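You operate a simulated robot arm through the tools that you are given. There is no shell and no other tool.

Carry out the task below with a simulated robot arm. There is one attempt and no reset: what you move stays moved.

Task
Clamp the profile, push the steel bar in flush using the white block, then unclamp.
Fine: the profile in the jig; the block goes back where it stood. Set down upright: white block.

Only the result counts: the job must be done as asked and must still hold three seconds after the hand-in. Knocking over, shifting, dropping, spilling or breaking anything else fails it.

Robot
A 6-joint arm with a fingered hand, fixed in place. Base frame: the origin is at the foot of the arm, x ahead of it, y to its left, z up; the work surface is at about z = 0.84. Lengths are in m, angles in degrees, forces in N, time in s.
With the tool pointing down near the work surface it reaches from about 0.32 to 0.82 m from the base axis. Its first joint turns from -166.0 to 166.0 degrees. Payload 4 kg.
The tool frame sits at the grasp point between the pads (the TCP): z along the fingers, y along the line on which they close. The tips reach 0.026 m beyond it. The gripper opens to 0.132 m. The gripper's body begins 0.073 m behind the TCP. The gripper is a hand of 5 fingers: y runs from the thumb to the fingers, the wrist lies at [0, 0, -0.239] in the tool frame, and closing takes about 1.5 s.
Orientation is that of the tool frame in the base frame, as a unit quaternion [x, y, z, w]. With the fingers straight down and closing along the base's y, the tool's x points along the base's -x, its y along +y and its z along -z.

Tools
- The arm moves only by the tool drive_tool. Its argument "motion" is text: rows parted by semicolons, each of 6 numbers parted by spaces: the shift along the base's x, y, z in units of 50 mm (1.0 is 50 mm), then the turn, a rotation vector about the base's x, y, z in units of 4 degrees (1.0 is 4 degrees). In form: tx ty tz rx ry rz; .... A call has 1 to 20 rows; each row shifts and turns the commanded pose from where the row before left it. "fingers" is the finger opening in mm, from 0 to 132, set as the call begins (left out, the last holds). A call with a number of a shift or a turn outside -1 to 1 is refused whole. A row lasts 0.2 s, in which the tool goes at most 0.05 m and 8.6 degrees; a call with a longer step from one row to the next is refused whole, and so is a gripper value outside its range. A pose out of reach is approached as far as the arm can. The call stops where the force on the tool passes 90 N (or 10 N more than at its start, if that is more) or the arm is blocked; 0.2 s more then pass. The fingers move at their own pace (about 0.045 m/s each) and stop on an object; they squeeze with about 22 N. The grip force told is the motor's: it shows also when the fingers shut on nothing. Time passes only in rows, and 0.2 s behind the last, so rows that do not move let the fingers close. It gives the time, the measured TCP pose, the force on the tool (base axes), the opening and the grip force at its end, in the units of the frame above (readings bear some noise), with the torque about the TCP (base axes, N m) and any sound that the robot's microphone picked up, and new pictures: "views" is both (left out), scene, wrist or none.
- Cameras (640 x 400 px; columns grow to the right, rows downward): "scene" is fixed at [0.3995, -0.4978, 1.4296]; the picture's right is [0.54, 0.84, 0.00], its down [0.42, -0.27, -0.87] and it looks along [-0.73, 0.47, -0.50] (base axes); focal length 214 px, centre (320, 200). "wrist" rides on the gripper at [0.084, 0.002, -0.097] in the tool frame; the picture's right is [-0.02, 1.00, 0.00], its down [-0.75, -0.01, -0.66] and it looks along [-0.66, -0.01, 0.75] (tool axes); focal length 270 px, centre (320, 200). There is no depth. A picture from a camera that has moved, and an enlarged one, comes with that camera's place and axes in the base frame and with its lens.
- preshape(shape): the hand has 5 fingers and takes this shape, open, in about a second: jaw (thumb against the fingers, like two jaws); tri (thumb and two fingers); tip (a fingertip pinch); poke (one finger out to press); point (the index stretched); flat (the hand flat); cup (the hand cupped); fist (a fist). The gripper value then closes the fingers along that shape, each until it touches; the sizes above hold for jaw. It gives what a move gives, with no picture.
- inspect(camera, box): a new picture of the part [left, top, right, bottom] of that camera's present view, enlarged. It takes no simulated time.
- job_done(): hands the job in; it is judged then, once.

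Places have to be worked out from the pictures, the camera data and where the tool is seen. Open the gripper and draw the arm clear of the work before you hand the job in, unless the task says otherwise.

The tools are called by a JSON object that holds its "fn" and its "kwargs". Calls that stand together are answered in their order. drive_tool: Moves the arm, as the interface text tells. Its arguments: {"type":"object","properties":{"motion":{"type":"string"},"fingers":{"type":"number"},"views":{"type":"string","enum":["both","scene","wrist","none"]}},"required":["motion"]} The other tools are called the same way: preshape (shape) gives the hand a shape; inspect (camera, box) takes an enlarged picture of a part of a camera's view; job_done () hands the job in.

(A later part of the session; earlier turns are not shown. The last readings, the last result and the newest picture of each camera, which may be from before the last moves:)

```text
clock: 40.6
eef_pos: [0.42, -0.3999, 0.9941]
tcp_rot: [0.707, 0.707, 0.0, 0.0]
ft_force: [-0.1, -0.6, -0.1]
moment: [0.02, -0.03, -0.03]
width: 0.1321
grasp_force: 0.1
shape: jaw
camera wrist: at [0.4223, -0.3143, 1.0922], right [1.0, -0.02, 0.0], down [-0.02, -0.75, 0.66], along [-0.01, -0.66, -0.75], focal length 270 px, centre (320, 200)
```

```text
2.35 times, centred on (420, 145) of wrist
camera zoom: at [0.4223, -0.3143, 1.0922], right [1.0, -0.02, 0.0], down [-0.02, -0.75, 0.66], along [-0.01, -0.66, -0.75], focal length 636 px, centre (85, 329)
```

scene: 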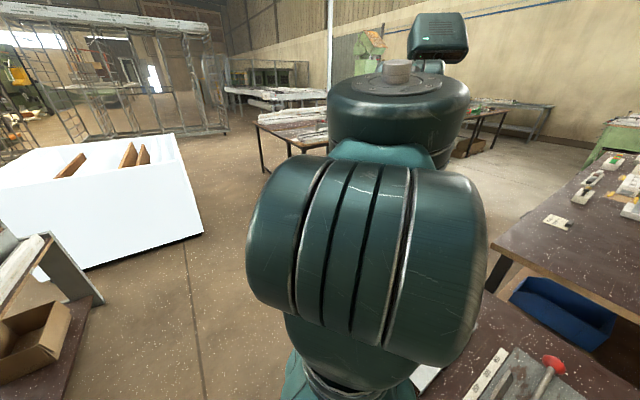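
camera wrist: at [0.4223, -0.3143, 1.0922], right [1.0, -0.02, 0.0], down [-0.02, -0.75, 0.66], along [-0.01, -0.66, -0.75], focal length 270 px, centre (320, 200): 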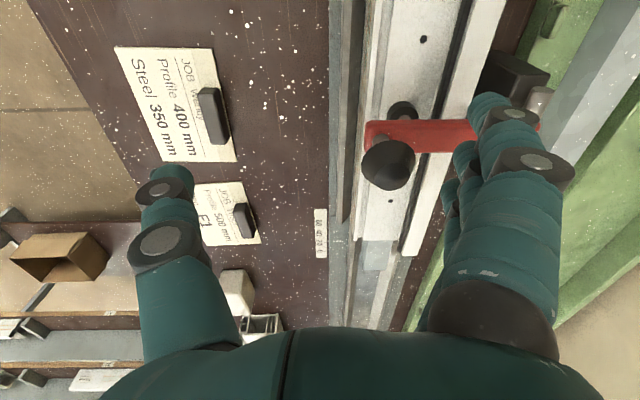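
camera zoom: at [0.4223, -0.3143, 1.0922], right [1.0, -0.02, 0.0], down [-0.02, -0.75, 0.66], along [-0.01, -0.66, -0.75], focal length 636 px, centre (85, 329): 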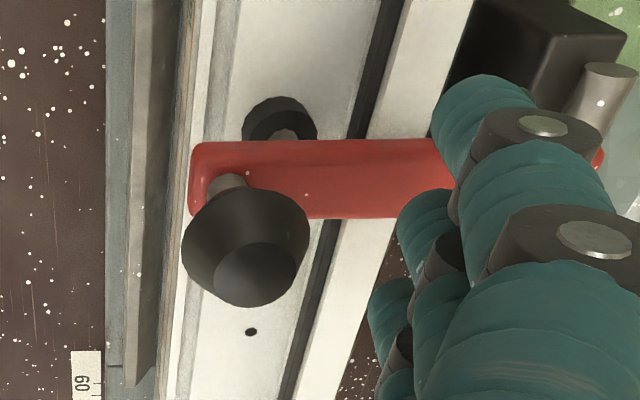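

The lever is within a few degrees of flat. I'll rise, close the hand, and press down on the knob top to seat the clamp firmly.

{"fn": "drive_tool", "kwargs": {"motion": "0 0 0.6 0 0 0; 0 0 0.6 0 0 0; 0.4 0 0 0 0 0; 0.4 0 0 0 0 0; 0 0 0 0 0 0; 0 0 0 0 0 0; 0 0 0 0 0 0; 0 0 0 0 0 0; 0 0 0 0 0 0; 0 0 0 0 0 0", "views": "none"}}

{"fn": "drive_tool", "kwargs": {"motion": "0 0 0 0 0 0; 0 0 0 0 0 0; 0 0 0 0 0 0; 0 0 0 0 0 0; 0 0 0 0 0 0; 0 0 0 0 0 0; 0 0 0 0 0 0; 0 0 0 0 0 0", "fingers": 0, "views": "wrist"}}

```text
clock: 42.8
eef_pos: [0.4594, -0.3987, 1.0538]
tcp_rot: [0.707, 0.707, 0.0, 0.0]
ft_force: [-0.4, -0.7, -0.4]
moment: [0.02, 0.03, -0.03]
width: 0.132
grasp_force: 0.1
shape: jaw
```

```text
clock: 44.6
eef_pos: [0.4608, -0.3991, 1.0517]
tcp_rot: [0.707, 0.707, 0.0, 0.0]
ft_force: [0.2, 0.4, -0.1]
moment: [-0.04, -0.02, 0.01]
width: 0.0001
grasp_force: 11.9
shape: jaw
camera wrist: at [0.4626, -0.3137, 1.1518], right [1.0, -0.02, 0.0], down [-0.01, -0.75, 0.66], along [-0.01, -0.66, -0.75], focal length 270 px, centre (320, 200)
```

wrist: 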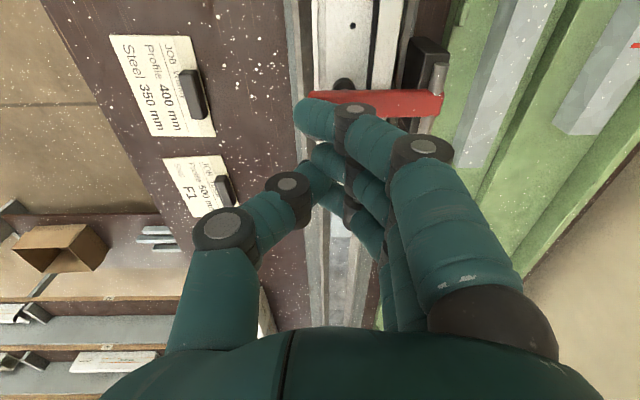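

The hand is closed above the knob. I'll descend in small steps and watch the vertical force for contact.

{"fn": "drive_tool", "kwargs": {"motion": "0 0 -0.2 0 0 0; 0 0 -0.2 0 0 0; 0 0 -0.2 0 0 0; 0 0 0 0 0 0", "views": "none"}}

{"fn": "drive_tool", "kwargs": {"motion": "0 0 -0.1 0 0 0; 0 0 -0.1 0 0 0; 0 0 0 0 0 0", "views": "wrist"}}

```text
clock: 45.6
eef_pos: [0.4612, -0.3988, 1.0238]
tcp_rot: [0.707, 0.707, -0.001, 0.0]
ft_force: [-0.5, 0.4, 0.0]
moment: [0.0, 0.06, 0.01]
width: 0.0
grasp_force: 22.2
shape: jaw
```

```text
clock: 46.4
eef_pos: [0.4625, -0.3982, 1.0136]
tcp_rot: [0.707, 0.707, 0.001, 0.0]
ft_force: [-0.6, 0.5, 1.0]
moment: [-0.01, 0.0, 0.05]
width: 0.0
grasp_force: 22.0
shape: jaw
camera wrist: at [0.4635, -0.3134, 1.1118], right [1.0, -0.02, 0.0], down [-0.01, -0.75, 0.66], along [-0.01, -0.66, -0.75], focal length 270 px, centre (320, 200)
```

wrist: 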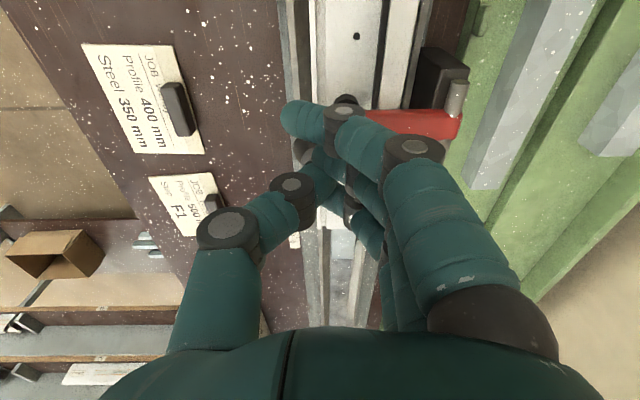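

No contact yet. I'll continue downward in 5 mm steps.

{"fn": "drive_tool", "kwargs": {"motion": "0 0 -0.1 0 0 0; 0 0 -0.1 0 0 0; 0 0 0 0 0 0", "views": "none"}}

{"fn": "drive_tool", "kwargs": {"motion": "0 0 -0.1 0 0 0; 0 0 0 0 0 0", "views": "none"}}

{"fn": "drive_tool", "kwargs": {"motion": "0 0 -0.1 0 0 0; 0 0 0 0 0 0", "views": "none"}}

```text
clock: 47.2
eef_pos: [0.4616, -0.3994, 1.0045]
tcp_rot: [0.707, 0.707, 0.0, 0.0]
ft_force: [0.1, -0.2, 0.1]
moment: [0.0, -0.01, 0.02]
width: 0.0
grasp_force: 21.6
shape: jaw
```

```text
clock: 47.8
eef_pos: [0.4609, -0.399, 0.9992]
tcp_rot: [0.707, 0.708, -0.001, 0.002]
ft_force: [-2.4, 4.6, 17.2]
moment: [0.02, 0.02, 0.0]
width: 0.0
grasp_force: 21.8
shape: jaw
```

```text
clock: 48.4
eef_pos: [0.4593, -0.3991, 0.9999]
tcp_rot: [0.707, 0.708, 0.001, 0.004]
ft_force: [-11.3, 8.5, 68.4]
moment: [-0.2, 0.29, -0.04]
width: 0.0
grasp_force: 22.1
shape: jaw
```

Firm contact: 68 N with no further travel, so the clamp is fully down. I'll rise and look at it.

{"fn": "drive_tool", "kwargs": {"motion": "0 0 0.3 0 0 0; 0 0 0.8 0 0 0; 0 0 0.8 0 0 0; 0 0 0 0 0 0; 0 0 0 0 0 0; 0 0 0 0 0 0; 0 0 0 0 0 0; 0 0 0 0 0 0; 0 0 0 0 0 0", "fingers": 132, "views": "wrist"}}

{"fn": "inspect", "kwargs": {"camera": "wrist", "box": [240, 40, 460, 210]}}

```text
clock: 50.4
eef_pos: [0.4612, -0.3989, 1.0899]
tcp_rot: [0.707, 0.707, 0.0, 0.0]
ft_force: [-0.5, -0.2, 0.0]
moment: [-0.02, -0.02, 0.02]
width: 0.1319
grasp_force: 0.1
shape: jaw
camera wrist: at [0.4631, -0.3134, 1.188], right [1.0, -0.02, 0.0], down [-0.01, -0.75, 0.66], along [-0.01, -0.66, -0.75], focal length 270 px, centre (320, 200)
```

wrist: 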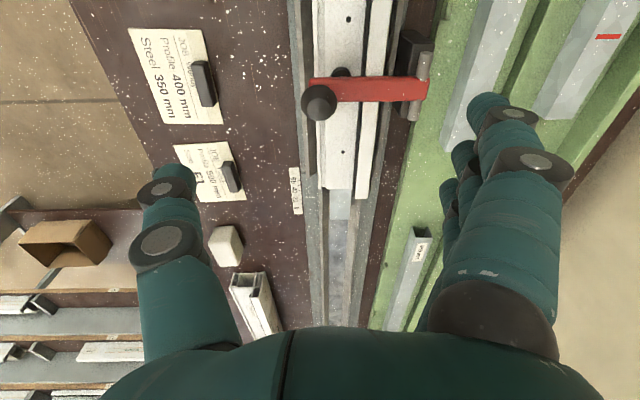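

```text
2.35 times, centred on (350, 125) of wrist
camera zoom: at [0.4631, -0.3134, 1.188], right [1.0, -0.02, 0.0], down [-0.01, -0.75, 0.66], along [-0.01, -0.66, -0.75], focal length 636 px, centre (249, 376)
```

zoom: 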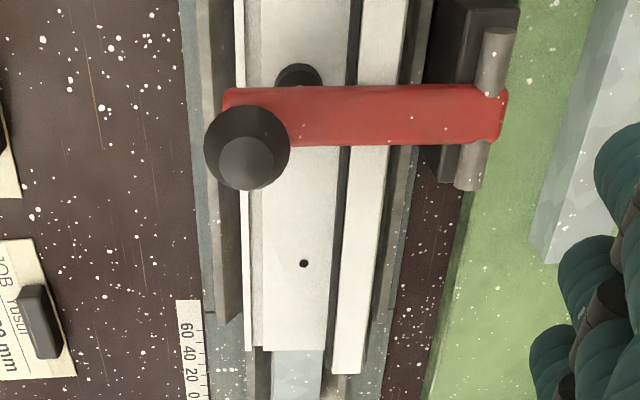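

The clamp lever is flat with the pad on the profile. Before grasping the block I'll check how far the four fingers spread along the tool's x axis.

{"fn": "inspect", "kwargs": {"camera": "wrist", "box": [400, 70, 600, 330]}}

{"fn": "inspect", "kwargs": {"camera": "wrist", "box": [110, 150, 350, 340]}}

```text
1.54 times, centred on (500, 200) of wrist
camera zoom: at [0.4631, -0.3134, 1.188], right [1.0, -0.02, 0.0], down [-0.01, -0.75, 0.66], along [-0.01, -0.66, -0.75], focal length 416 px, centre (43, 200)
```

zoom: 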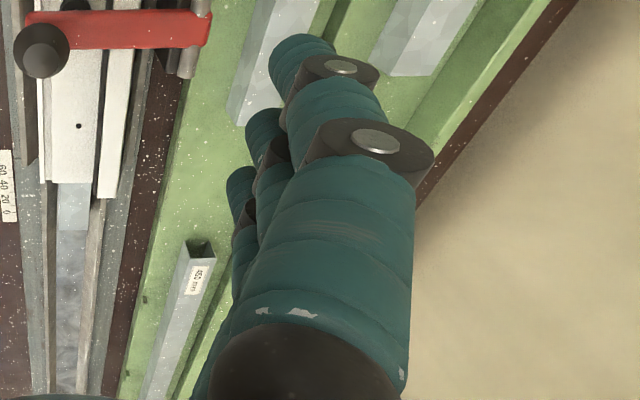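

```text
2.11 times, centred on (230, 245) of wrist
camera zoom: at [0.4631, -0.3134, 1.188], right [1.0, -0.02, 0.0], down [-0.01, -0.75, 0.66], along [-0.01, -0.66, -0.75], focal length 569 px, centre (510, 105)
```

zoom: 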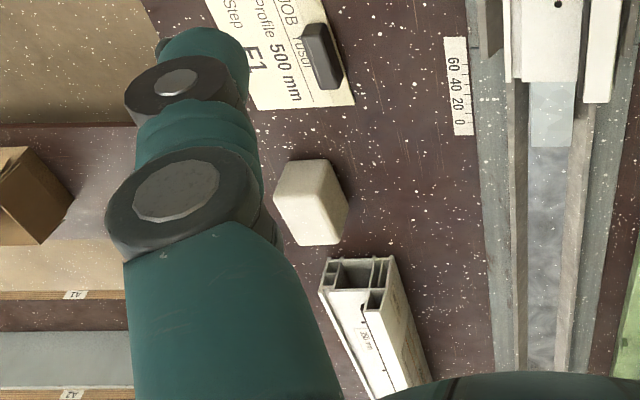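

The four fingers spread about ±46 mm around the TCP, so I'll have to grip the block slightly behind its centre. I'll test reach low over the bar with the empty hand before committing.

{"fn": "drive_tool", "kwargs": {"motion": "0.1 -0.9 0 0 0 0; 0.1 -0.9 0 0 0 0; 0.06 -0.76 -0.56 0 0 0; 0.06 -0.76 -0.56 0 0 0; 0.06 -0.76 -0.56 0 0 0; 0.06 -0.76 -0.56 0 0 0; 0.06 -0.7 -0.5 0 0 0; 0 0 0 0 0 0", "views": "wrist"}}

```text
clock: 52.2
eef_pos: [0.4761, -0.6389, 0.9554]
tcp_rot: [0.707, 0.707, 0.0, 0.0]
ft_force: [0.2, 0.4, -0.2]
moment: [-0.03, -0.03, 0.03]
width: 0.1322
grasp_force: 0.0
shape: jaw
out of reach, approached as far as the arm can: row 6, 7
camera wrist: at [0.4774, -0.5534, 1.0532], right [1.0, -0.02, 0.0], down [-0.01, -0.75, 0.66], along [-0.01, -0.66, -0.75], focal length 270 px, centre (320, 200)
```

wrist: 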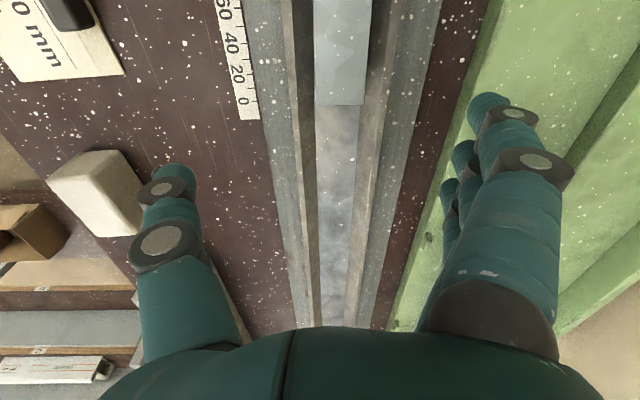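

Straight-down reach ends near r≈0.80 at this height, so I'll tilt the hand about 12° for the push. I'll zoom in to measure the bar, rails and block accurately.

{"fn": "inspect", "kwargs": {"camera": "wrist", "box": [220, 0, 460, 160]}}

{"fn": "inspect", "kwargs": {"camera": "wrist", "box": [20, 120, 200, 270]}}

```text
2.50 times, centred on (340, 80) of wrist
camera zoom: at [0.4774, -0.5534, 1.0532], right [1.0, -0.02, 0.0], down [-0.01, -0.75, 0.66], along [-0.01, -0.66, -0.75], focal length 676 px, centre (270, 500)
```

zoom: 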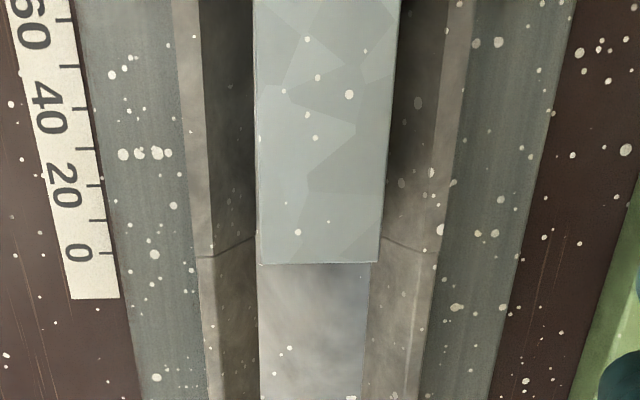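

```text
2.67 times, centred on (110, 195) of wrist
camera zoom: at [0.4774, -0.5534, 1.0532], right [1.0, -0.02, 0.0], down [-0.01, -0.75, 0.66], along [-0.01, -0.66, -0.75], focal length 721 px, centre (880, 213)
```

zoom: 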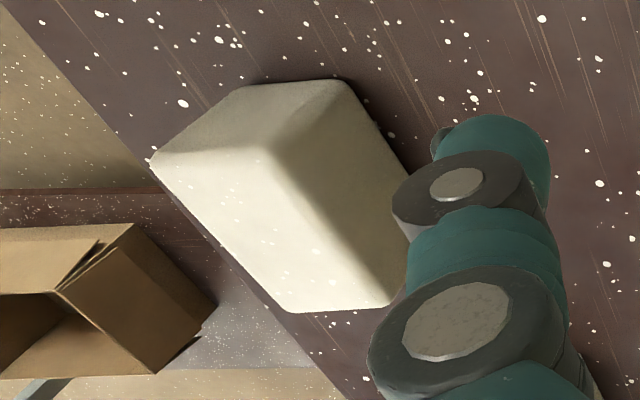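

The block's top is about 38×68 mm and the channel walls slope open, so the block can ride just above the rails. I'll move over the block, adding an 8° tilt with the wrist toward +y, and look straight at it.

{"fn": "drive_tool", "kwargs": {"motion": "-0.6 0.3 0.1 0 0 0; -0.8 0 0 -1 0 0; -0.8 0 0 -1 0 0; -0.8 0 0 0 0 0; -0.8 -0.2 0 0 0 0; 0 -0.7 0 0 0 0; 0 -0.6 0 0 0 0; 0 0 0 0 0 0", "views": "wrist"}}

```text
clock: 54.0
eef_pos: [0.2848, -0.6999, 0.9599]
tcp_rot: [0.705, 0.706, -0.05, 0.049]
ft_force: [0.0, 0.0, -0.4]
moment: [0.02, -0.03, -0.02]
width: 0.132
grasp_force: 0.1
shape: jaw
camera wrist: at [0.2875, -0.6017, 1.0459], right [1.0, -0.02, 0.0], down [-0.01, -0.65, 0.76], along [-0.01, -0.76, -0.65], focal length 270 px, centre (320, 200)
```

wrist: 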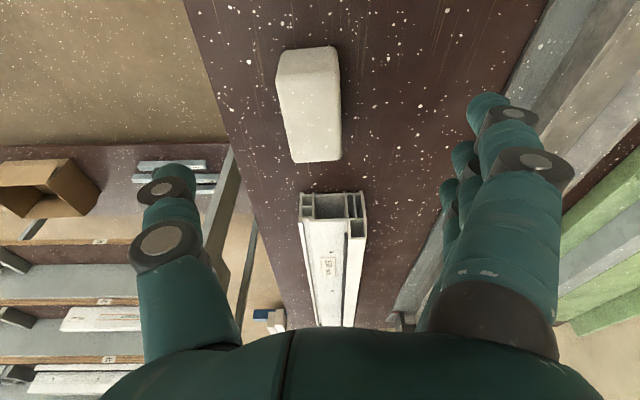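

{"fn": "inspect", "kwargs": {"camera": "wrist", "box": [230, 20, 410, 220]}}

```text
2.00 times, centred on (320, 120) of wrist
camera zoom: at [0.2875, -0.6017, 1.0459], right [1.0, -0.02, 0.0], down [-0.01, -0.65, 0.76], along [-0.01, -0.76, -0.65], focal length 541 px, centre (320, 360)
```

zoom: 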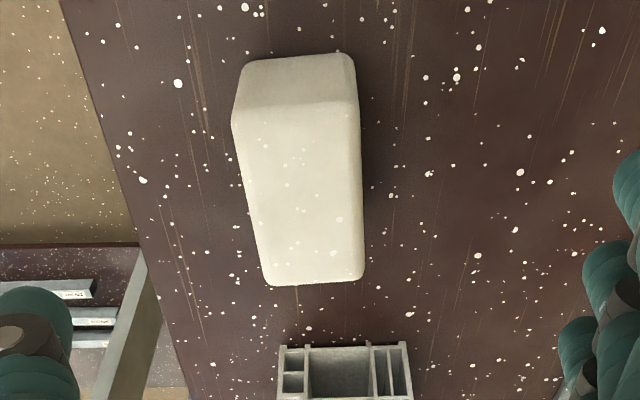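

The block is centred at about (0.2815, -0.712), turned 4°, and 40 mm tall. I'll align yaw by +4°, position the TCP 14 mm behind its centre, and descend around it.

{"fn": "drive_tool", "kwargs": {"motion": "-0.05 -0.52 0 0 0 1; 0 0 -0.5 0 0 0; 0 0 -0.5 0 0 0; 0 0 -0.5 0 0 0; 0 0 0 0 0 0", "views": "wrist"}}

```text
clock: 55.2
eef_pos: [0.2827, -0.7269, 0.8867]
tcp_rot: [0.681, 0.729, -0.048, 0.051]
ft_force: [0.3, -0.1, -0.5]
moment: [0.0, -0.01, 0.0]
width: 0.1318
grasp_force: 0.1
shape: jaw
camera wrist: at [0.2773, -0.6284, 0.9712], right [1.0, 0.05, 0.0], down [0.03, -0.65, 0.76], along [0.04, -0.76, -0.65], focal length 270 px, centre (320, 200)
```

wrist: 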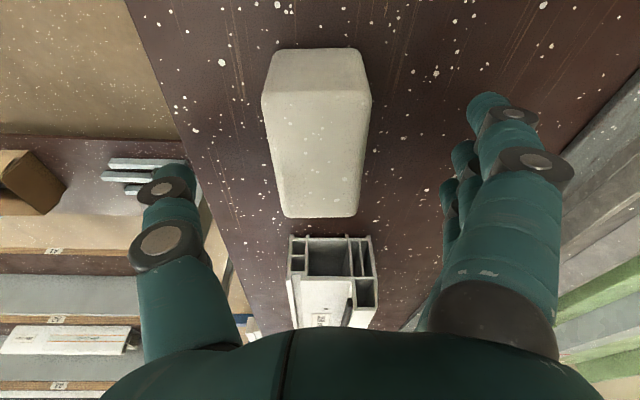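

The block is square to the hand and centred within 1–2 mm. I'll lower 6 mm more and close on it.

{"fn": "drive_tool", "kwargs": {"motion": "-0.02 0 -0.12 0 0 0; 0 0 0 0 0 0", "views": "none"}}

{"fn": "drive_tool", "kwargs": {"motion": "0 0 0 0 0 0; 0 0 0 0 0 0; 0 0 0 0 0 0; 0 0 0 0 0 0; 0 0 0 0 0 0; 0 0 0 0 0 0; 0 0 0 0 0 0; 0 0 0 0 0 0", "fingers": 15, "views": "wrist"}}

```text
clock: 55.8
eef_pos: [0.2805, -0.7265, 0.8798]
tcp_rot: [0.68, 0.73, -0.048, 0.052]
ft_force: [0.3, -0.1, -0.4]
moment: [0.01, 0.0, 0.03]
width: 0.132
grasp_force: 0.2
shape: jaw
```

```text
clock: 57.6
eef_pos: [0.2812, -0.7263, 0.8785]
tcp_rot: [0.68, 0.73, -0.047, 0.051]
ft_force: [1.0, -0.5, 0.2]
moment: [-0.03, -0.04, -0.01]
width: 0.0294
grasp_force: 8.9
shape: jaw
camera wrist: at [0.2767, -0.6287, 0.9648], right [1.0, 0.05, 0.0], down [0.03, -0.65, 0.76], along [0.04, -0.76, -0.65], focal length 270 px, centre (320, 200)
```

wrist: 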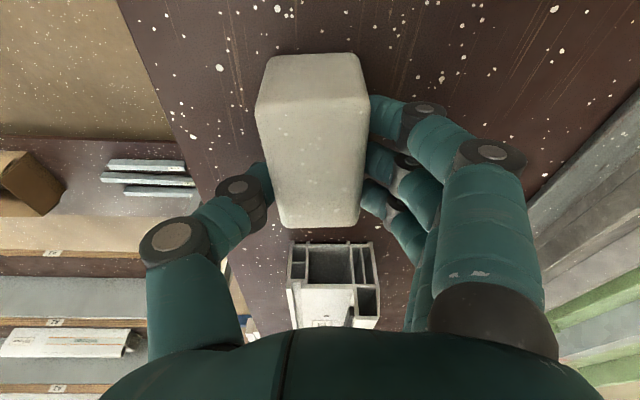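

The fingers and thumb are on the block's sides. I'll let the grip build up before lifting.

{"fn": "drive_tool", "kwargs": {"motion": "0 0 0 0 0 0; 0 0 0 0 0 0; 0 0 0 0 0 0; 0 0 0 0 0 0; 0 0 0 0 0 0", "fingers": 0, "views": "none"}}

{"fn": "drive_tool", "kwargs": {"motion": "0 0 0.1 0 0 0; 0 0 0.2 0 0 0; 0 0 0 0 0 0", "views": "wrist"}}

```text
clock: 58.8
eef_pos: [0.2819, -0.7264, 0.8796]
tcp_rot: [0.68, 0.729, -0.048, 0.051]
ft_force: [-0.5, 0.0, 0.4]
moment: [0.03, 0.0, 0.02]
width: 0.0281
grasp_force: 22.2
shape: jaw
```

```text
clock: 59.6
eef_pos: [0.2806, -0.7258, 0.894]
tcp_rot: [0.68, 0.73, -0.048, 0.052]
ft_force: [-0.2, 0.3, -2.1]
moment: [-0.03, 0.03, 0.01]
width: 0.028
grasp_force: 22.0
shape: jaw
camera wrist: at [0.2763, -0.6285, 0.9795], right [1.0, 0.05, 0.0], down [0.03, -0.65, 0.76], along [0.04, -0.76, -0.65], focal length 270 px, centre (320, 200)
```

wrist: 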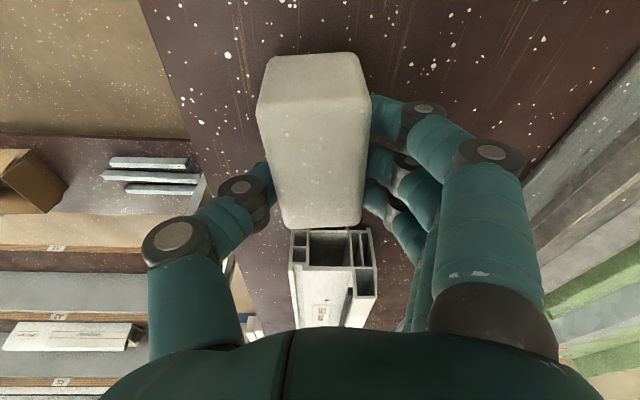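

The block is held firmly and level. I'll lift slightly to about z=0.918, square it up (yaw -4°), and carry it over the channel just behind the bar end.

{"fn": "drive_tool", "kwargs": {"motion": "0 0 0.48 0 0 0; 0.5 0.1 0 0 0 -0.5; 0.6 0.15 0 0 0 -0.5; 0.6 0.15 0 0 0 0; 0.6 0.15 0 0 0 0; 0.6 0.15 0 0 0 0; 0.6 0.15 0 0 0 0; 0.6 0.15 0 0 0 0; 0 0 0 0 0 0", "views": "wrist"}}

```text
clock: 61.6
eef_pos: [0.4662, -0.676, 0.9178]
tcp_rot: [0.705, 0.706, -0.048, 0.05]
ft_force: [0.1, 0.0, -1.9]
moment: [0.03, -0.03, 0.04]
width: 0.0278
grasp_force: 21.8
shape: jaw
out of reach, approached as far as the arm can: row 8
camera wrist: at [0.469, -0.5773, 1.0026], right [1.0, -0.02, 0.0], down [-0.01, -0.65, 0.76], along [-0.01, -0.76, -0.65], focal length 270 px, centre (320, 200)
```

wrist: 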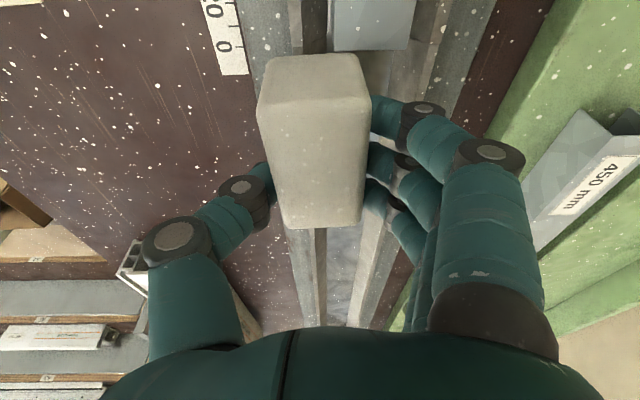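

Row 8 hit the reach edge, so I need to check the elbow hasn't flipped. I'll test an inward move with the block held clear.

{"fn": "drive_tool", "kwargs": {"motion": "-0.5 0.3 0 0 0 0; -0.5 0.3 0 0 0 0; -0.5 0.3 0 0 0 0; 0 0.4 0 0 0 0; 0 0 0 0 0 0", "views": "wrist"}}

```text
clock: 62.8
eef_pos: [0.3907, -0.6104, 0.9158]
tcp_rot: [0.705, 0.706, -0.049, 0.049]
ft_force: [-0.1, 0.8, -1.7]
moment: [-0.01, 0.02, -0.01]
width: 0.0277
grasp_force: 21.9
shape: jaw
camera wrist: at [0.3932, -0.5125, 1.0013], right [1.0, -0.02, 0.0], down [-0.02, -0.65, 0.76], along [-0.01, -0.76, -0.65], focal length 270 px, centre (320, 200)
```

wrist: 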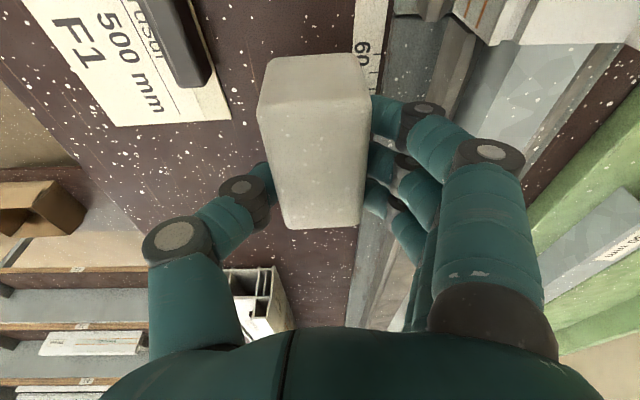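

Inward motion is fine, so the elbow is still right. I'll tilt a further 8° to gain reach, leveling the block again after the first part of the push, then move behind the bar end.

{"fn": "drive_tool", "kwargs": {"motion": "0 -0.2 0.1 -1 0 0; 0 -0.2 0 -1 0 0; 0 -0.46 0 0 0 0; 0 -0.46 0 0 0 0; 0.64 0 0 0 0 0; 0.64 0 0 0 0 0; 0.64 0 0 0 0 0; 0 0 0 0 0 0", "views": "wrist"}}

```text
clock: 64.6
eef_pos: [0.4881, -0.6749, 0.9236]
tcp_rot: [0.7, 0.7, -0.099, 0.098]
ft_force: [0.8, -0.3, -1.0]
moment: [-0.01, -0.01, -0.02]
width: 0.0278
grasp_force: 22.1
shape: jaw
camera wrist: at [0.491, -0.5669, 0.9947], right [1.0, -0.02, 0.01], down [-0.02, -0.54, 0.84], along [-0.01, -0.84, -0.54], focal length 270 px, centre (320, 200)
```

wrist: 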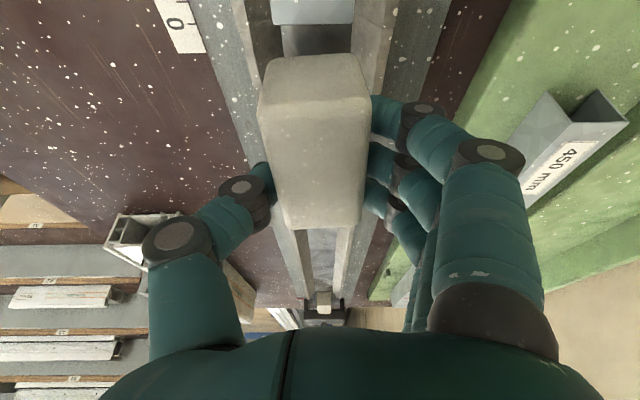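

Aligned: the block and bar are both centred near x=0.488. I'll lower about 9 mm and begin pushing slowly in +y, watching the force.

{"fn": "drive_tool", "kwargs": {"motion": "0 0 -0.18 0 0 0; 0 0 0 0 0 0", "views": "none"}}

{"fn": "drive_tool", "kwargs": {"motion": "0 0.1 0 0 0 0; 0 0.1 0 0 0 0; 0 0.1 0 0 0 0; 0 0.1 0 0 0 0", "views": "wrist"}}

```text
clock: 65.2
eef_pos: [0.4891, -0.6763, 0.9143]
tcp_rot: [0.7, 0.7, -0.098, 0.098]
ft_force: [-0.1, 0.1, -0.9]
moment: [-0.02, 0.02, -0.01]
width: 0.0276
grasp_force: 22.2
shape: jaw
```

```text
clock: 66.2
eef_pos: [0.4884, -0.655, 0.915]
tcp_rot: [0.7, 0.701, -0.098, 0.099]
ft_force: [0.3, -1.0, -0.9]
moment: [-0.02, -0.01, 0.0]
width: 0.028
grasp_force: 21.9
shape: jaw
camera wrist: at [0.4906, -0.5473, 0.9847], right [1.0, -0.02, 0.01], down [-0.01, -0.54, 0.84], along [-0.01, -0.84, -0.54], focal length 270 px, centre (320, 200)
```

wrist: 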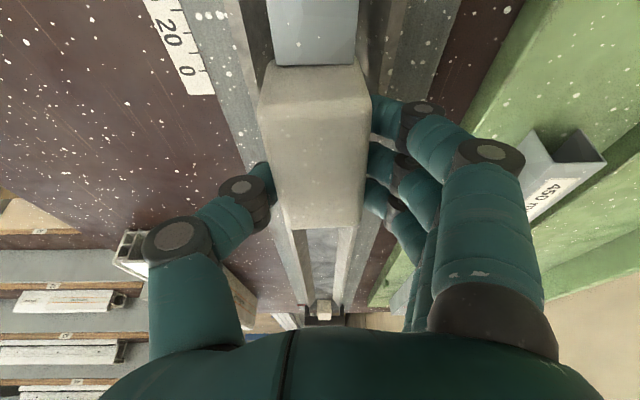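

The block face appears to be at the bar end, with little force so far. I'll continue pushing 20 mm.

{"fn": "drive_tool", "kwargs": {"motion": "0 0.1 0 0 0 0; 0 0.1 0 0 0 0; 0 0.1 0 0 0 0; 0 0.1 0 0 0 0", "views": "wrist"}}

```text
clock: 67.2
eef_pos: [0.4881, -0.6348, 0.913]
tcp_rot: [0.7, 0.7, -0.099, 0.099]
ft_force: [0.2, -1.6, -1.1]
moment: [-0.07, -0.03, -0.03]
width: 0.0278
grasp_force: 22.2
shape: jaw
camera wrist: at [0.4907, -0.5262, 0.9836], right [1.0, -0.02, 0.01], down [-0.01, -0.54, 0.84], along [-0.01, -0.84, -0.54], focal length 270 px, centre (320, 200)
```

wrist: 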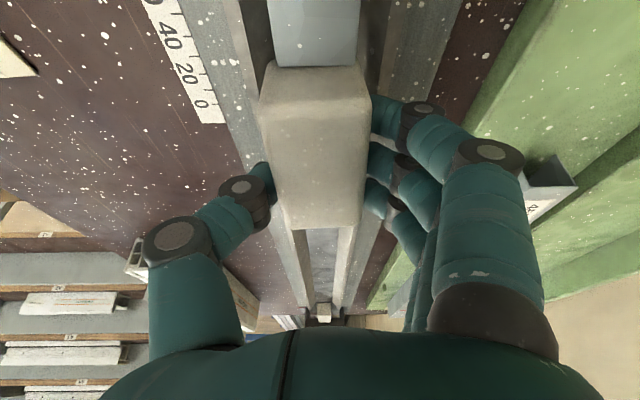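

The bar is sliding in with about 1.6 N and stays against the block. I'll back off 5 mm, level the block (+8°), and lower slightly before the final part.

{"fn": "drive_tool", "kwargs": {"motion": "0 -0.16 0 0 0 0; 0 0 0 1 0 0; 0 0 0 1 0 0; 0 0 -0.1 0 0 0; 0 0 0 0 0 0", "views": "wrist"}}

{"fn": "inspect", "kwargs": {"camera": "wrist", "box": [220, 0, 420, 130]}}

```text
clock: 68.4
eef_pos: [0.4883, -0.644, 0.9073]
tcp_rot: [0.706, 0.705, -0.049, 0.05]
ft_force: [-0.8, 0.4, -2.0]
moment: [0.0, 0.0, -0.03]
width: 0.0278
grasp_force: 22.1
shape: jaw
camera wrist: at [0.4908, -0.5458, 0.9937], right [1.0, -0.02, 0.0], down [-0.02, -0.65, 0.76], along [-0.01, -0.76, -0.65], focal length 270 px, centre (320, 200)
```

wrist: 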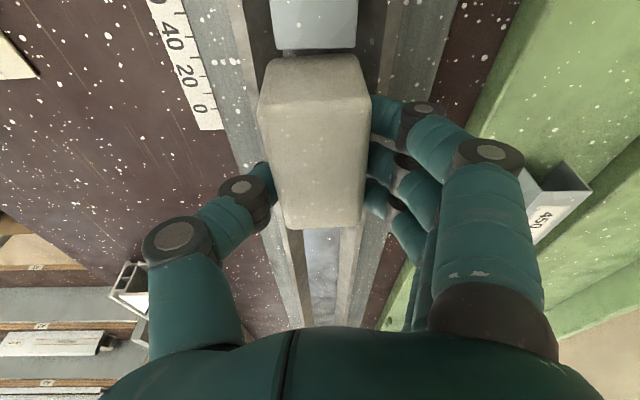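

```text
3.08 times, centred on (320, 65) of wrist
camera zoom: at [0.4908, -0.5458, 0.9937], right [1.0, -0.02, 0.0], down [-0.02, -0.65, 0.76], along [-0.01, -0.76, -0.65], focal length 832 px, centre (320, 615)
```

zoom: 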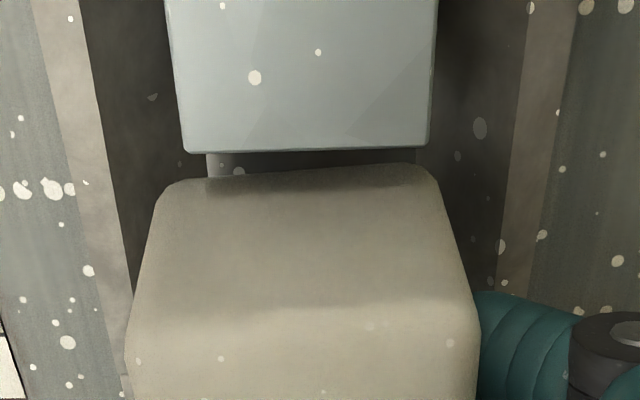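

The block is yawed about 2.5° relative to the bar end. I'll square it with a small rotation and push on level, to about 10 mm short of flush.

{"fn": "drive_tool", "kwargs": {"motion": "0 0 0 0 0 -0.6; 0 0.1 0 0 0 0; 0 0.1 0 0 0 0; 0 0.1 0 0 0 0; 0 0.1 0 0 0 0; 0 0.1 0 0 0 0", "views": "wrist"}}

{"fn": "inspect", "kwargs": {"camera": "wrist", "box": [220, 0, 420, 130]}}

```text
clock: 69.8
eef_pos: [0.4875, -0.6194, 0.908]
tcp_rot: [0.72, 0.691, -0.05, 0.048]
ft_force: [-0.9, -1.4, -1.1]
moment: [-0.06, 0.0, 0.04]
width: 0.0277
grasp_force: 22.5
shape: jaw
camera wrist: at [0.4947, -0.5215, 0.9936], right [1.0, -0.06, 0.0], down [-0.04, -0.65, 0.76], along [-0.04, -0.76, -0.65], focal length 270 px, centre (320, 200)
```

wrist: 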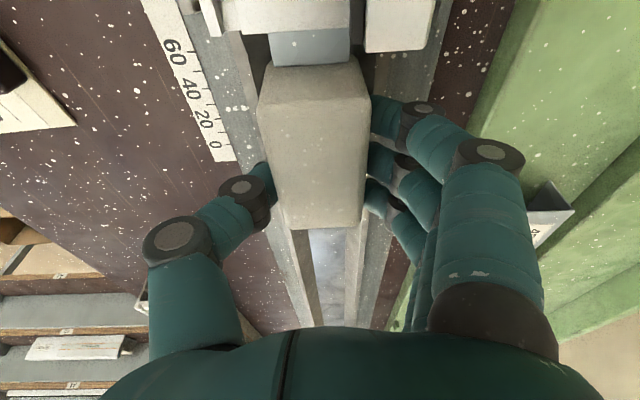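

```text
3.08 times, centred on (320, 65) of wrist
camera zoom: at [0.4947, -0.5215, 0.9936], right [1.0, -0.06, 0.0], down [-0.04, -0.65, 0.76], along [-0.04, -0.76, -0.65], focal length 832 px, centre (320, 615)
```

zoom: 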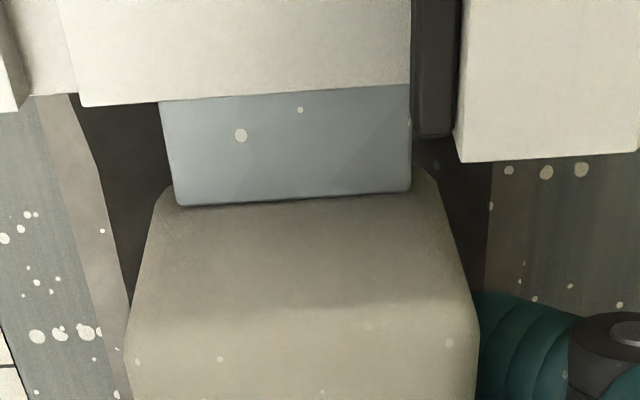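

About 15 mm remains. I'll check whether the front finger sits ahead of the block face, since it could touch the profile's raised flange first.

{"fn": "inspect", "kwargs": {"camera": "wrist", "box": [330, 20, 450, 150]}}

{"fn": "inspect", "kwargs": {"camera": "wrist", "box": [240, 40, 420, 240]}}

```text
3.08 times, centred on (390, 85) of wrist
camera zoom: at [0.4947, -0.5215, 0.9936], right [1.0, -0.06, 0.0], down [-0.04, -0.65, 0.76], along [-0.04, -0.76, -0.65], focal length 832 px, centre (105, 554)
```

zoom: 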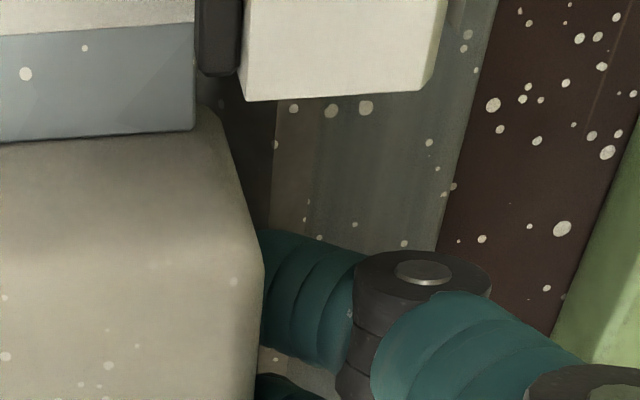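

```text
2.00 times, centred on (330, 140) of wrist
camera zoom: at [0.4947, -0.5215, 0.9936], right [1.0, -0.06, 0.0], down [-0.04, -0.65, 0.76], along [-0.04, -0.76, -0.65], focal length 541 px, centre (300, 320)
```

zoom: 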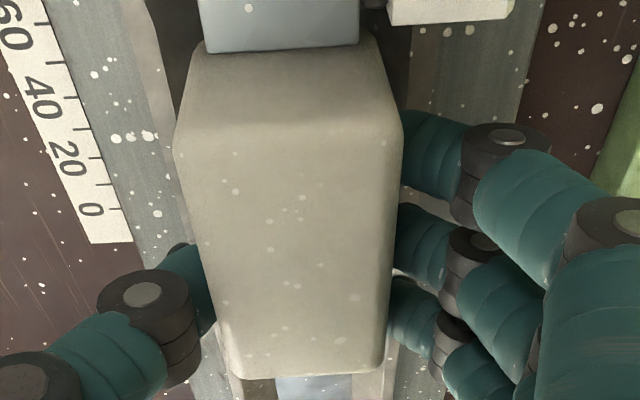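

The front finger sits 1–2 mm behind the block face, so the block will meet the profile end first. I'll push on in fine steps, watching for the force rise that marks flush contact.

{"fn": "drive_tool", "kwargs": {"motion": "0 0.06 0 0 0 0; 0 0.06 0 0 0 0; 0 0.06 0 0 0 0; 0 0.06 0 0 0 0", "views": "none"}}

{"fn": "inspect", "kwargs": {"camera": "wrist", "box": [220, 0, 420, 130]}}

```text
clock: 70.8
eef_pos: [0.4874, -0.6067, 0.908]
tcp_rot: [0.72, 0.69, -0.051, 0.049]
ft_force: [-0.5, -1.0, 0.1]
moment: [-0.04, 0.0, 0.04]
width: 0.0279
grasp_force: 22.5
shape: jaw
```

```text
3.08 times, centred on (320, 65) of wrist
camera zoom: at [0.4947, -0.5094, 0.9934], right [1.0, -0.06, 0.0], down [-0.04, -0.65, 0.76], along [-0.04, -0.76, -0.65], focal length 832 px, centre (320, 615)
```

zoom: 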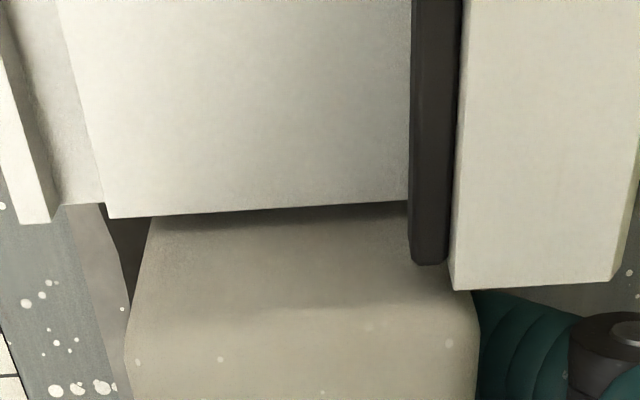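

The block face is now within a millimetre or two of the profile end. I'll continue in 1 mm steps and watch the y-force.

{"fn": "drive_tool", "kwargs": {"motion": "0 0.02 0 0 0 0; 0 0.02 0 0 0 0; 0 0 0 0 0 0", "views": "none"}}

{"fn": "drive_tool", "kwargs": {"motion": "0 0.02 0 0 0 0; 0 0.02 0 0 0 0; 0 0 0 0 0 0", "views": "none"}}

```text
clock: 71.6
eef_pos: [0.4883, -0.6061, 0.9064]
tcp_rot: [0.719, 0.691, -0.051, 0.049]
ft_force: [-0.4, -0.2, -0.4]
moment: [-0.04, -0.05, 0.03]
width: 0.0275
grasp_force: 21.7
shape: jaw
```

```text
clock: 72.4
eef_pos: [0.4899, -0.605, 0.9072]
tcp_rot: [0.72, 0.69, -0.051, 0.049]
ft_force: [0.4, -9.5, -2.5]
moment: [-0.23, -0.02, -0.04]
width: 0.0276
grasp_force: 21.7
shape: jaw
```

The y-force jumped to -9.5 N, so the block is contacting the profile end. I'll press slightly more to make sure it's flush, then inspect.

{"fn": "drive_tool", "kwargs": {"motion": "0 0.02 0 0 0 0; 0 0.02 0 0 0 0; 0 0 0 0 0 0", "views": "wrist"}}

{"fn": "inspect", "kwargs": {"camera": "wrist", "box": [220, 0, 420, 130]}}

```text
clock: 73.2
eef_pos: [0.4874, -0.6025, 0.9077]
tcp_rot: [0.72, 0.69, -0.05, 0.049]
ft_force: [0.7, -22.2, -3.6]
moment: [-0.42, -0.05, -0.04]
width: 0.0274
grasp_force: 21.9
shape: jaw
camera wrist: at [0.4943, -0.5048, 0.9936], right [1.0, -0.06, 0.0], down [-0.04, -0.65, 0.76], along [-0.04, -0.76, -0.65], focal length 270 px, centre (320, 200)
```

wrist: 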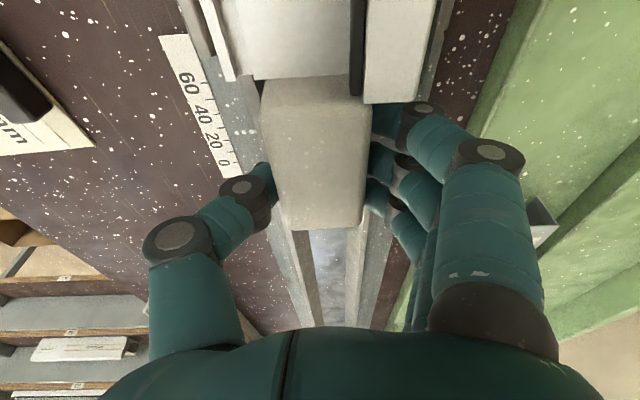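

```text
3.08 times, centred on (320, 65) of wrist
camera zoom: at [0.4943, -0.5048, 0.9936], right [1.0, -0.06, 0.0], down [-0.04, -0.65, 0.76], along [-0.04, -0.76, -0.65], focal length 832 px, centre (320, 615)
```

zoom: 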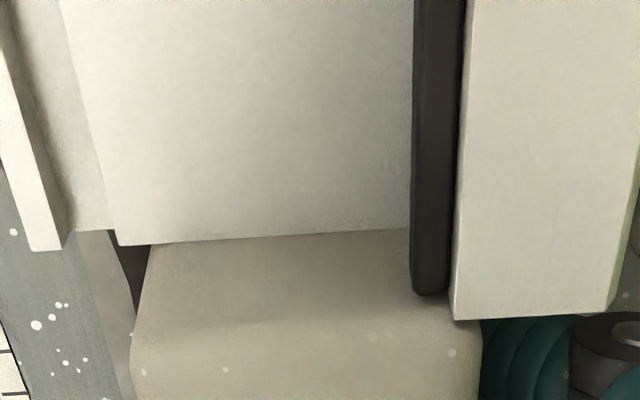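

22 N of contact against the profile end. I'll retreat 20 mm in -y and check whether any bar protrudes.

{"fn": "drive_tool", "kwargs": {"motion": "0 -0.1 0 0 0 0; 0 -0.2 0 0 0 0; 0 -0.2 0 0 0 0; 0 0 0 0 0 0", "views": "wrist"}}

{"fn": "inspect", "kwargs": {"camera": "wrist", "box": [230, 0, 390, 110]}}

```text
clock: 74.2
eef_pos: [0.4875, -0.627, 0.9077]
tcp_rot: [0.72, 0.691, -0.051, 0.049]
ft_force: [-0.1, 0.2, -0.5]
moment: [-0.01, 0.02, -0.02]
width: 0.0273
grasp_force: 21.6
shape: jaw
camera wrist: at [0.4945, -0.5285, 0.9933], right [1.0, -0.06, 0.0], down [-0.04, -0.65, 0.76], along [-0.04, -0.75, -0.65], focal length 270 px, centre (320, 200)
```

wrist: 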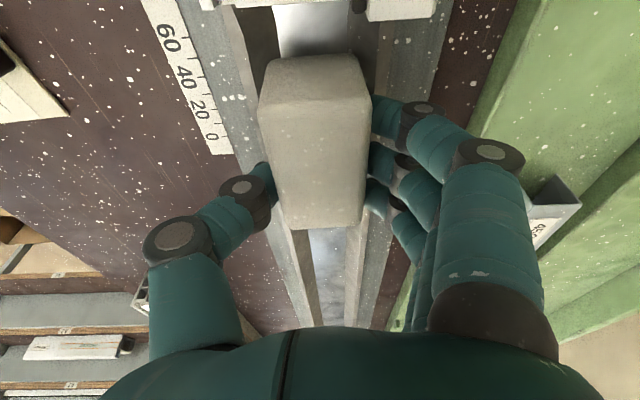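

```text
3.64 times, centred on (310, 55) of wrist
camera zoom: at [0.4945, -0.5285, 0.9933], right [1.0, -0.06, 0.0], down [-0.04, -0.65, 0.76], along [-0.04, -0.75, -0.65], focal length 983 px, centre (356, 727)
```

zoom: 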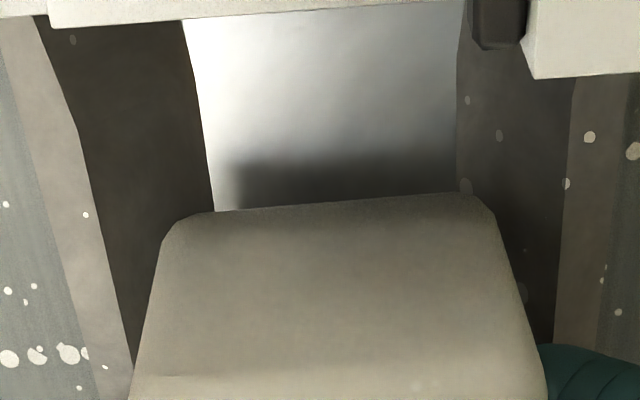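

No bar is visible beyond the profile end, so it's flush as far as this view shows. Now I'll return the block: lift, rotate back +6.4° in total, and move above its original spot at the same grasp pose.

{"fn": "drive_tool", "kwargs": {"motion": "0 0 0.45 0 0 0; -0.59 -0.28 0 0 0 0.8; -0.59 -0.28 0 0 0 0.8; -0.59 -0.28 0 0 0 0; -0.59 -0.28 0 0 0 0; -0.59 -0.28 0 0 0 0; -0.59 -0.29 0 0 0 0; -0.59 -0.29 0 0 0 0; 0 0 0 0 0 0", "views": "wrist"}}

```text
clock: 76.2
eef_pos: [0.2819, -0.7257, 0.9311]
tcp_rot: [0.68, 0.73, -0.048, 0.051]
ft_force: [-0.4, 0.7, -1.1]
moment: [0.01, -0.03, 0.0]
width: 0.0277
grasp_force: 22.1
shape: jaw
camera wrist: at [0.2763, -0.6276, 1.0167], right [1.0, 0.05, 0.0], down [0.03, -0.65, 0.76], along [0.04, -0.76, -0.65], focal length 270 px, centre (320, 200)
```

wrist: 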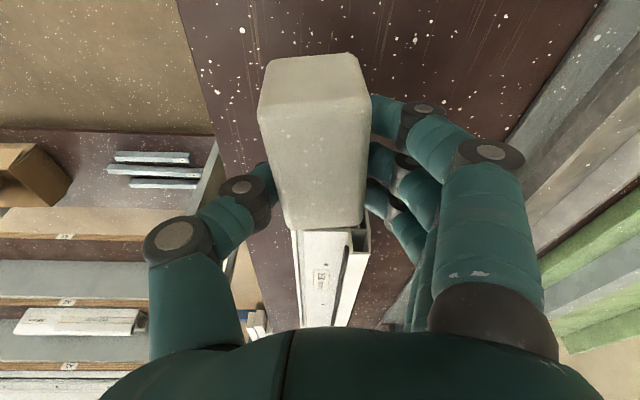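

The pose matches the original grasp. I'll descend to the table gently.

{"fn": "drive_tool", "kwargs": {"motion": "0 0 -0.3 0 0 0; 0 0 -0.3 0 0 0; 0 0 -0.3 0 0 0; 0 0 0 0 0 0", "views": "none"}}

{"fn": "drive_tool", "kwargs": {"motion": "0 -0.01 -0.06 0 0 0; 0 0 -0.04 0 0 0; 0 0 0 0 0 0", "views": "none"}}

```text
clock: 77.2
eef_pos: [0.2811, -0.7263, 0.8842]
tcp_rot: [0.68, 0.73, -0.047, 0.051]
ft_force: [0.0, -0.2, -2.4]
moment: [0.0, 0.01, 0.01]
width: 0.0276
grasp_force: 22.3
shape: jaw
```

```text
clock: 78.0
eef_pos: [0.2813, -0.7248, 0.8802]
tcp_rot: [0.681, 0.729, -0.048, 0.05]
ft_force: [0.0, -0.1, -1.3]
moment: [0.0, 0.02, -0.02]
width: 0.0275
grasp_force: 22.2
shape: jaw
```

Nearly down. I'll go down in 0.5–1 mm steps until the table takes the weight.

{"fn": "drive_tool", "kwargs": {"motion": "0 0 -0.02 0 0 0; 0 0 0 0 0 0", "views": "none"}}

{"fn": "drive_tool", "kwargs": {"motion": "0 0 -0.02 0 0 0; 0 0 0 0 0 0", "views": "none"}}

```text
clock: 78.6
eef_pos: [0.2813, -0.7264, 0.8805]
tcp_rot: [0.68, 0.73, -0.047, 0.052]
ft_force: [-0.6, -0.7, 1.8]
moment: [-0.03, -0.03, 0.03]
width: 0.0275
grasp_force: 21.9
shape: jaw
```

```text
clock: 79.2
eef_pos: [0.2809, -0.7262, 0.879]
tcp_rot: [0.68, 0.729, -0.049, 0.052]
ft_force: [-1.5, 0.5, 7.6]
moment: [0.03, -0.14, -0.03]
width: 0.0277
grasp_force: 22.2
shape: jaw
```

The block is on the table. I'll open the hand fully in place.

{"fn": "drive_tool", "kwargs": {"motion": "0 0 0.01 0 0 0; 0 0 0 0 0 0; 0 0 0 0 0 0; 0 0 0 0 0 0; 0 0 0 0 0 0; 0 0 0 0 0 0; 0 0 0 0 0 0; 0 0 0 0 0 0; 0 0 0 0 0 0", "fingers": 132, "views": "wrist"}}

```text
clock: 81.2
eef_pos: [0.2816, -0.7264, 0.8781]
tcp_rot: [0.68, 0.73, -0.048, 0.052]
ft_force: [0.3, -0.3, -0.2]
moment: [0.0, -0.03, -0.01]
width: 0.1318
grasp_force: 0.0
shape: jaw
camera wrist: at [0.2768, -0.6277, 0.9643], right [1.0, 0.05, 0.0], down [0.03, -0.65, 0.76], along [0.04, -0.76, -0.65], focal length 270 px, centre (320, 200)
```

wrist: 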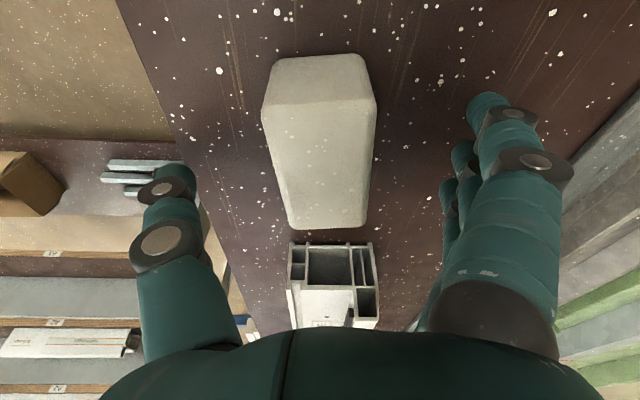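

The block stands upright where it was. I'll lift straight up, level the hand, and move above the clamp knob with the hand open for unclamping.

{"fn": "drive_tool", "kwargs": {"motion": "0 0 0.5 0 0 0; 0 0 0.9 0 0 0; 0 0 0.5 0 0 0; 0.48 0.72 0.15 1 0 0; 0.48 0.72 0.15 1 0 0; 0.48 0.72 0.15 0 0 -1; 0.48 0.72 0.15 0 0 0; 0.48 0.72 0.15 0 0 0; 0.48 0.72 0.15 0 0 0; 0.48 0.72 0.15 0 0 0; 0.48 0.72 0.15 0 0 0; 0.48 0.72 0.15 0 0 0; 0 0 0 0 0 0", "views": "wrist"}}

```text
clock: 84.0
eef_pos: [0.4976, -0.402, 1.0405]
tcp_rot: [0.707, 0.707, 0.004, 0.004]
ft_force: [-1.3, -0.2, -0.2]
moment: [0.01, 0.0, 0.01]
width: 0.132
grasp_force: 0.0
shape: jaw
camera wrist: at [0.4974, -0.3161, 1.1378], right [1.0, -0.02, 0.01], down [-0.02, -0.75, 0.66], along [-0.01, -0.66, -0.75], focal length 270 px, centre (320, 200)
```

wrist: 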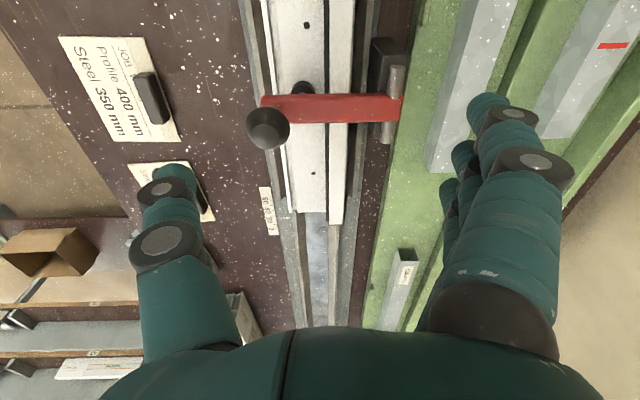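

I'll look at the profile end for flushness, and at the clamp from here.

{"fn": "inspect", "kwargs": {"camera": "wrist", "box": [250, 170, 380, 270]}}

{"fn": "inspect", "kwargs": {"camera": "wrist", "box": [220, 30, 440, 180]}}

```text
4.00 times, centred on (315, 220) of wrist
camera zoom: at [0.4974, -0.3161, 1.1378], right [1.0, -0.02, 0.01], down [-0.02, -0.75, 0.66], along [-0.01, -0.66, -0.75], focal length 1081 px, centre (340, 120)
```

zoom: 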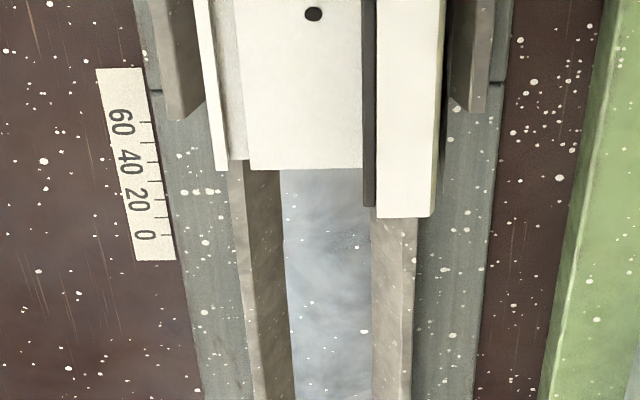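

```text
2.67 times, centred on (330, 105) of wrist
camera zoom: at [0.4974, -0.3161, 1.1378], right [1.0, -0.02, 0.01], down [-0.02, -0.75, 0.66], along [-0.01, -0.66, -0.75], focal length 721 px, centre (293, 453)
```

zoom: 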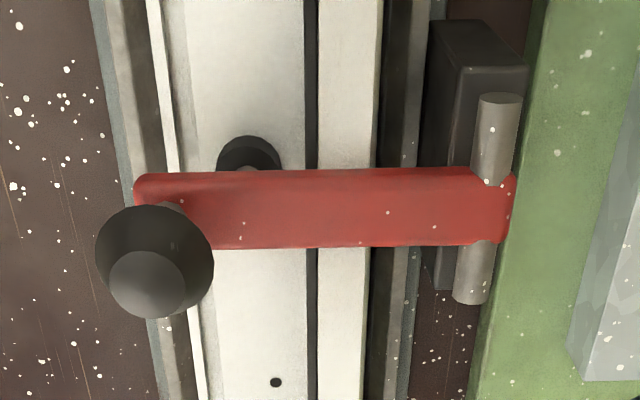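

The bar is fully in and the clamp knob stands at about (0.462, -0.40), top z≈0.98. I'll descend so the thumb is on the knob's -x side, then push +x to swing the lever open.

{"fn": "drive_tool", "kwargs": {"motion": "0 0.04 -0.36 0 0 0; 0 0 -0.36 0 0 0; 0 0 -0.36 0 0 0; 0 0 0 0 0 0", "views": "wrist"}}

```text
clock: 85.0
eef_pos: [0.4966, -0.4006, 0.9871]
tcp_rot: [0.707, 0.707, 0.003, 0.004]
ft_force: [-0.5, 0.4, -0.5]
moment: [0.01, -0.04, -0.03]
width: 0.1321
grasp_force: 0.1
shape: jaw
camera wrist: at [0.4977, -0.3148, 1.0851], right [1.0, -0.02, 0.01], down [-0.02, -0.75, 0.66], along [-0.01, -0.66, -0.75], focal length 270 px, centre (320, 200)
```

wrist: 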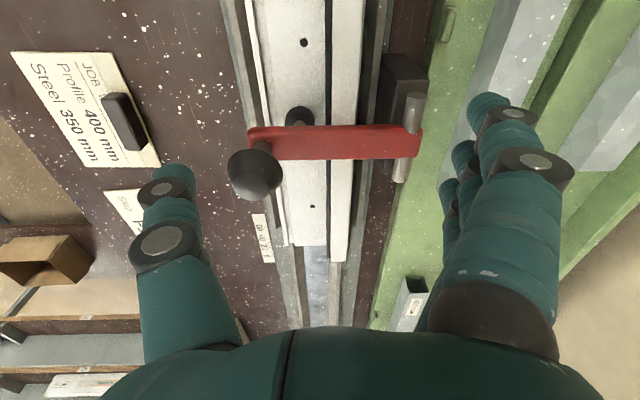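

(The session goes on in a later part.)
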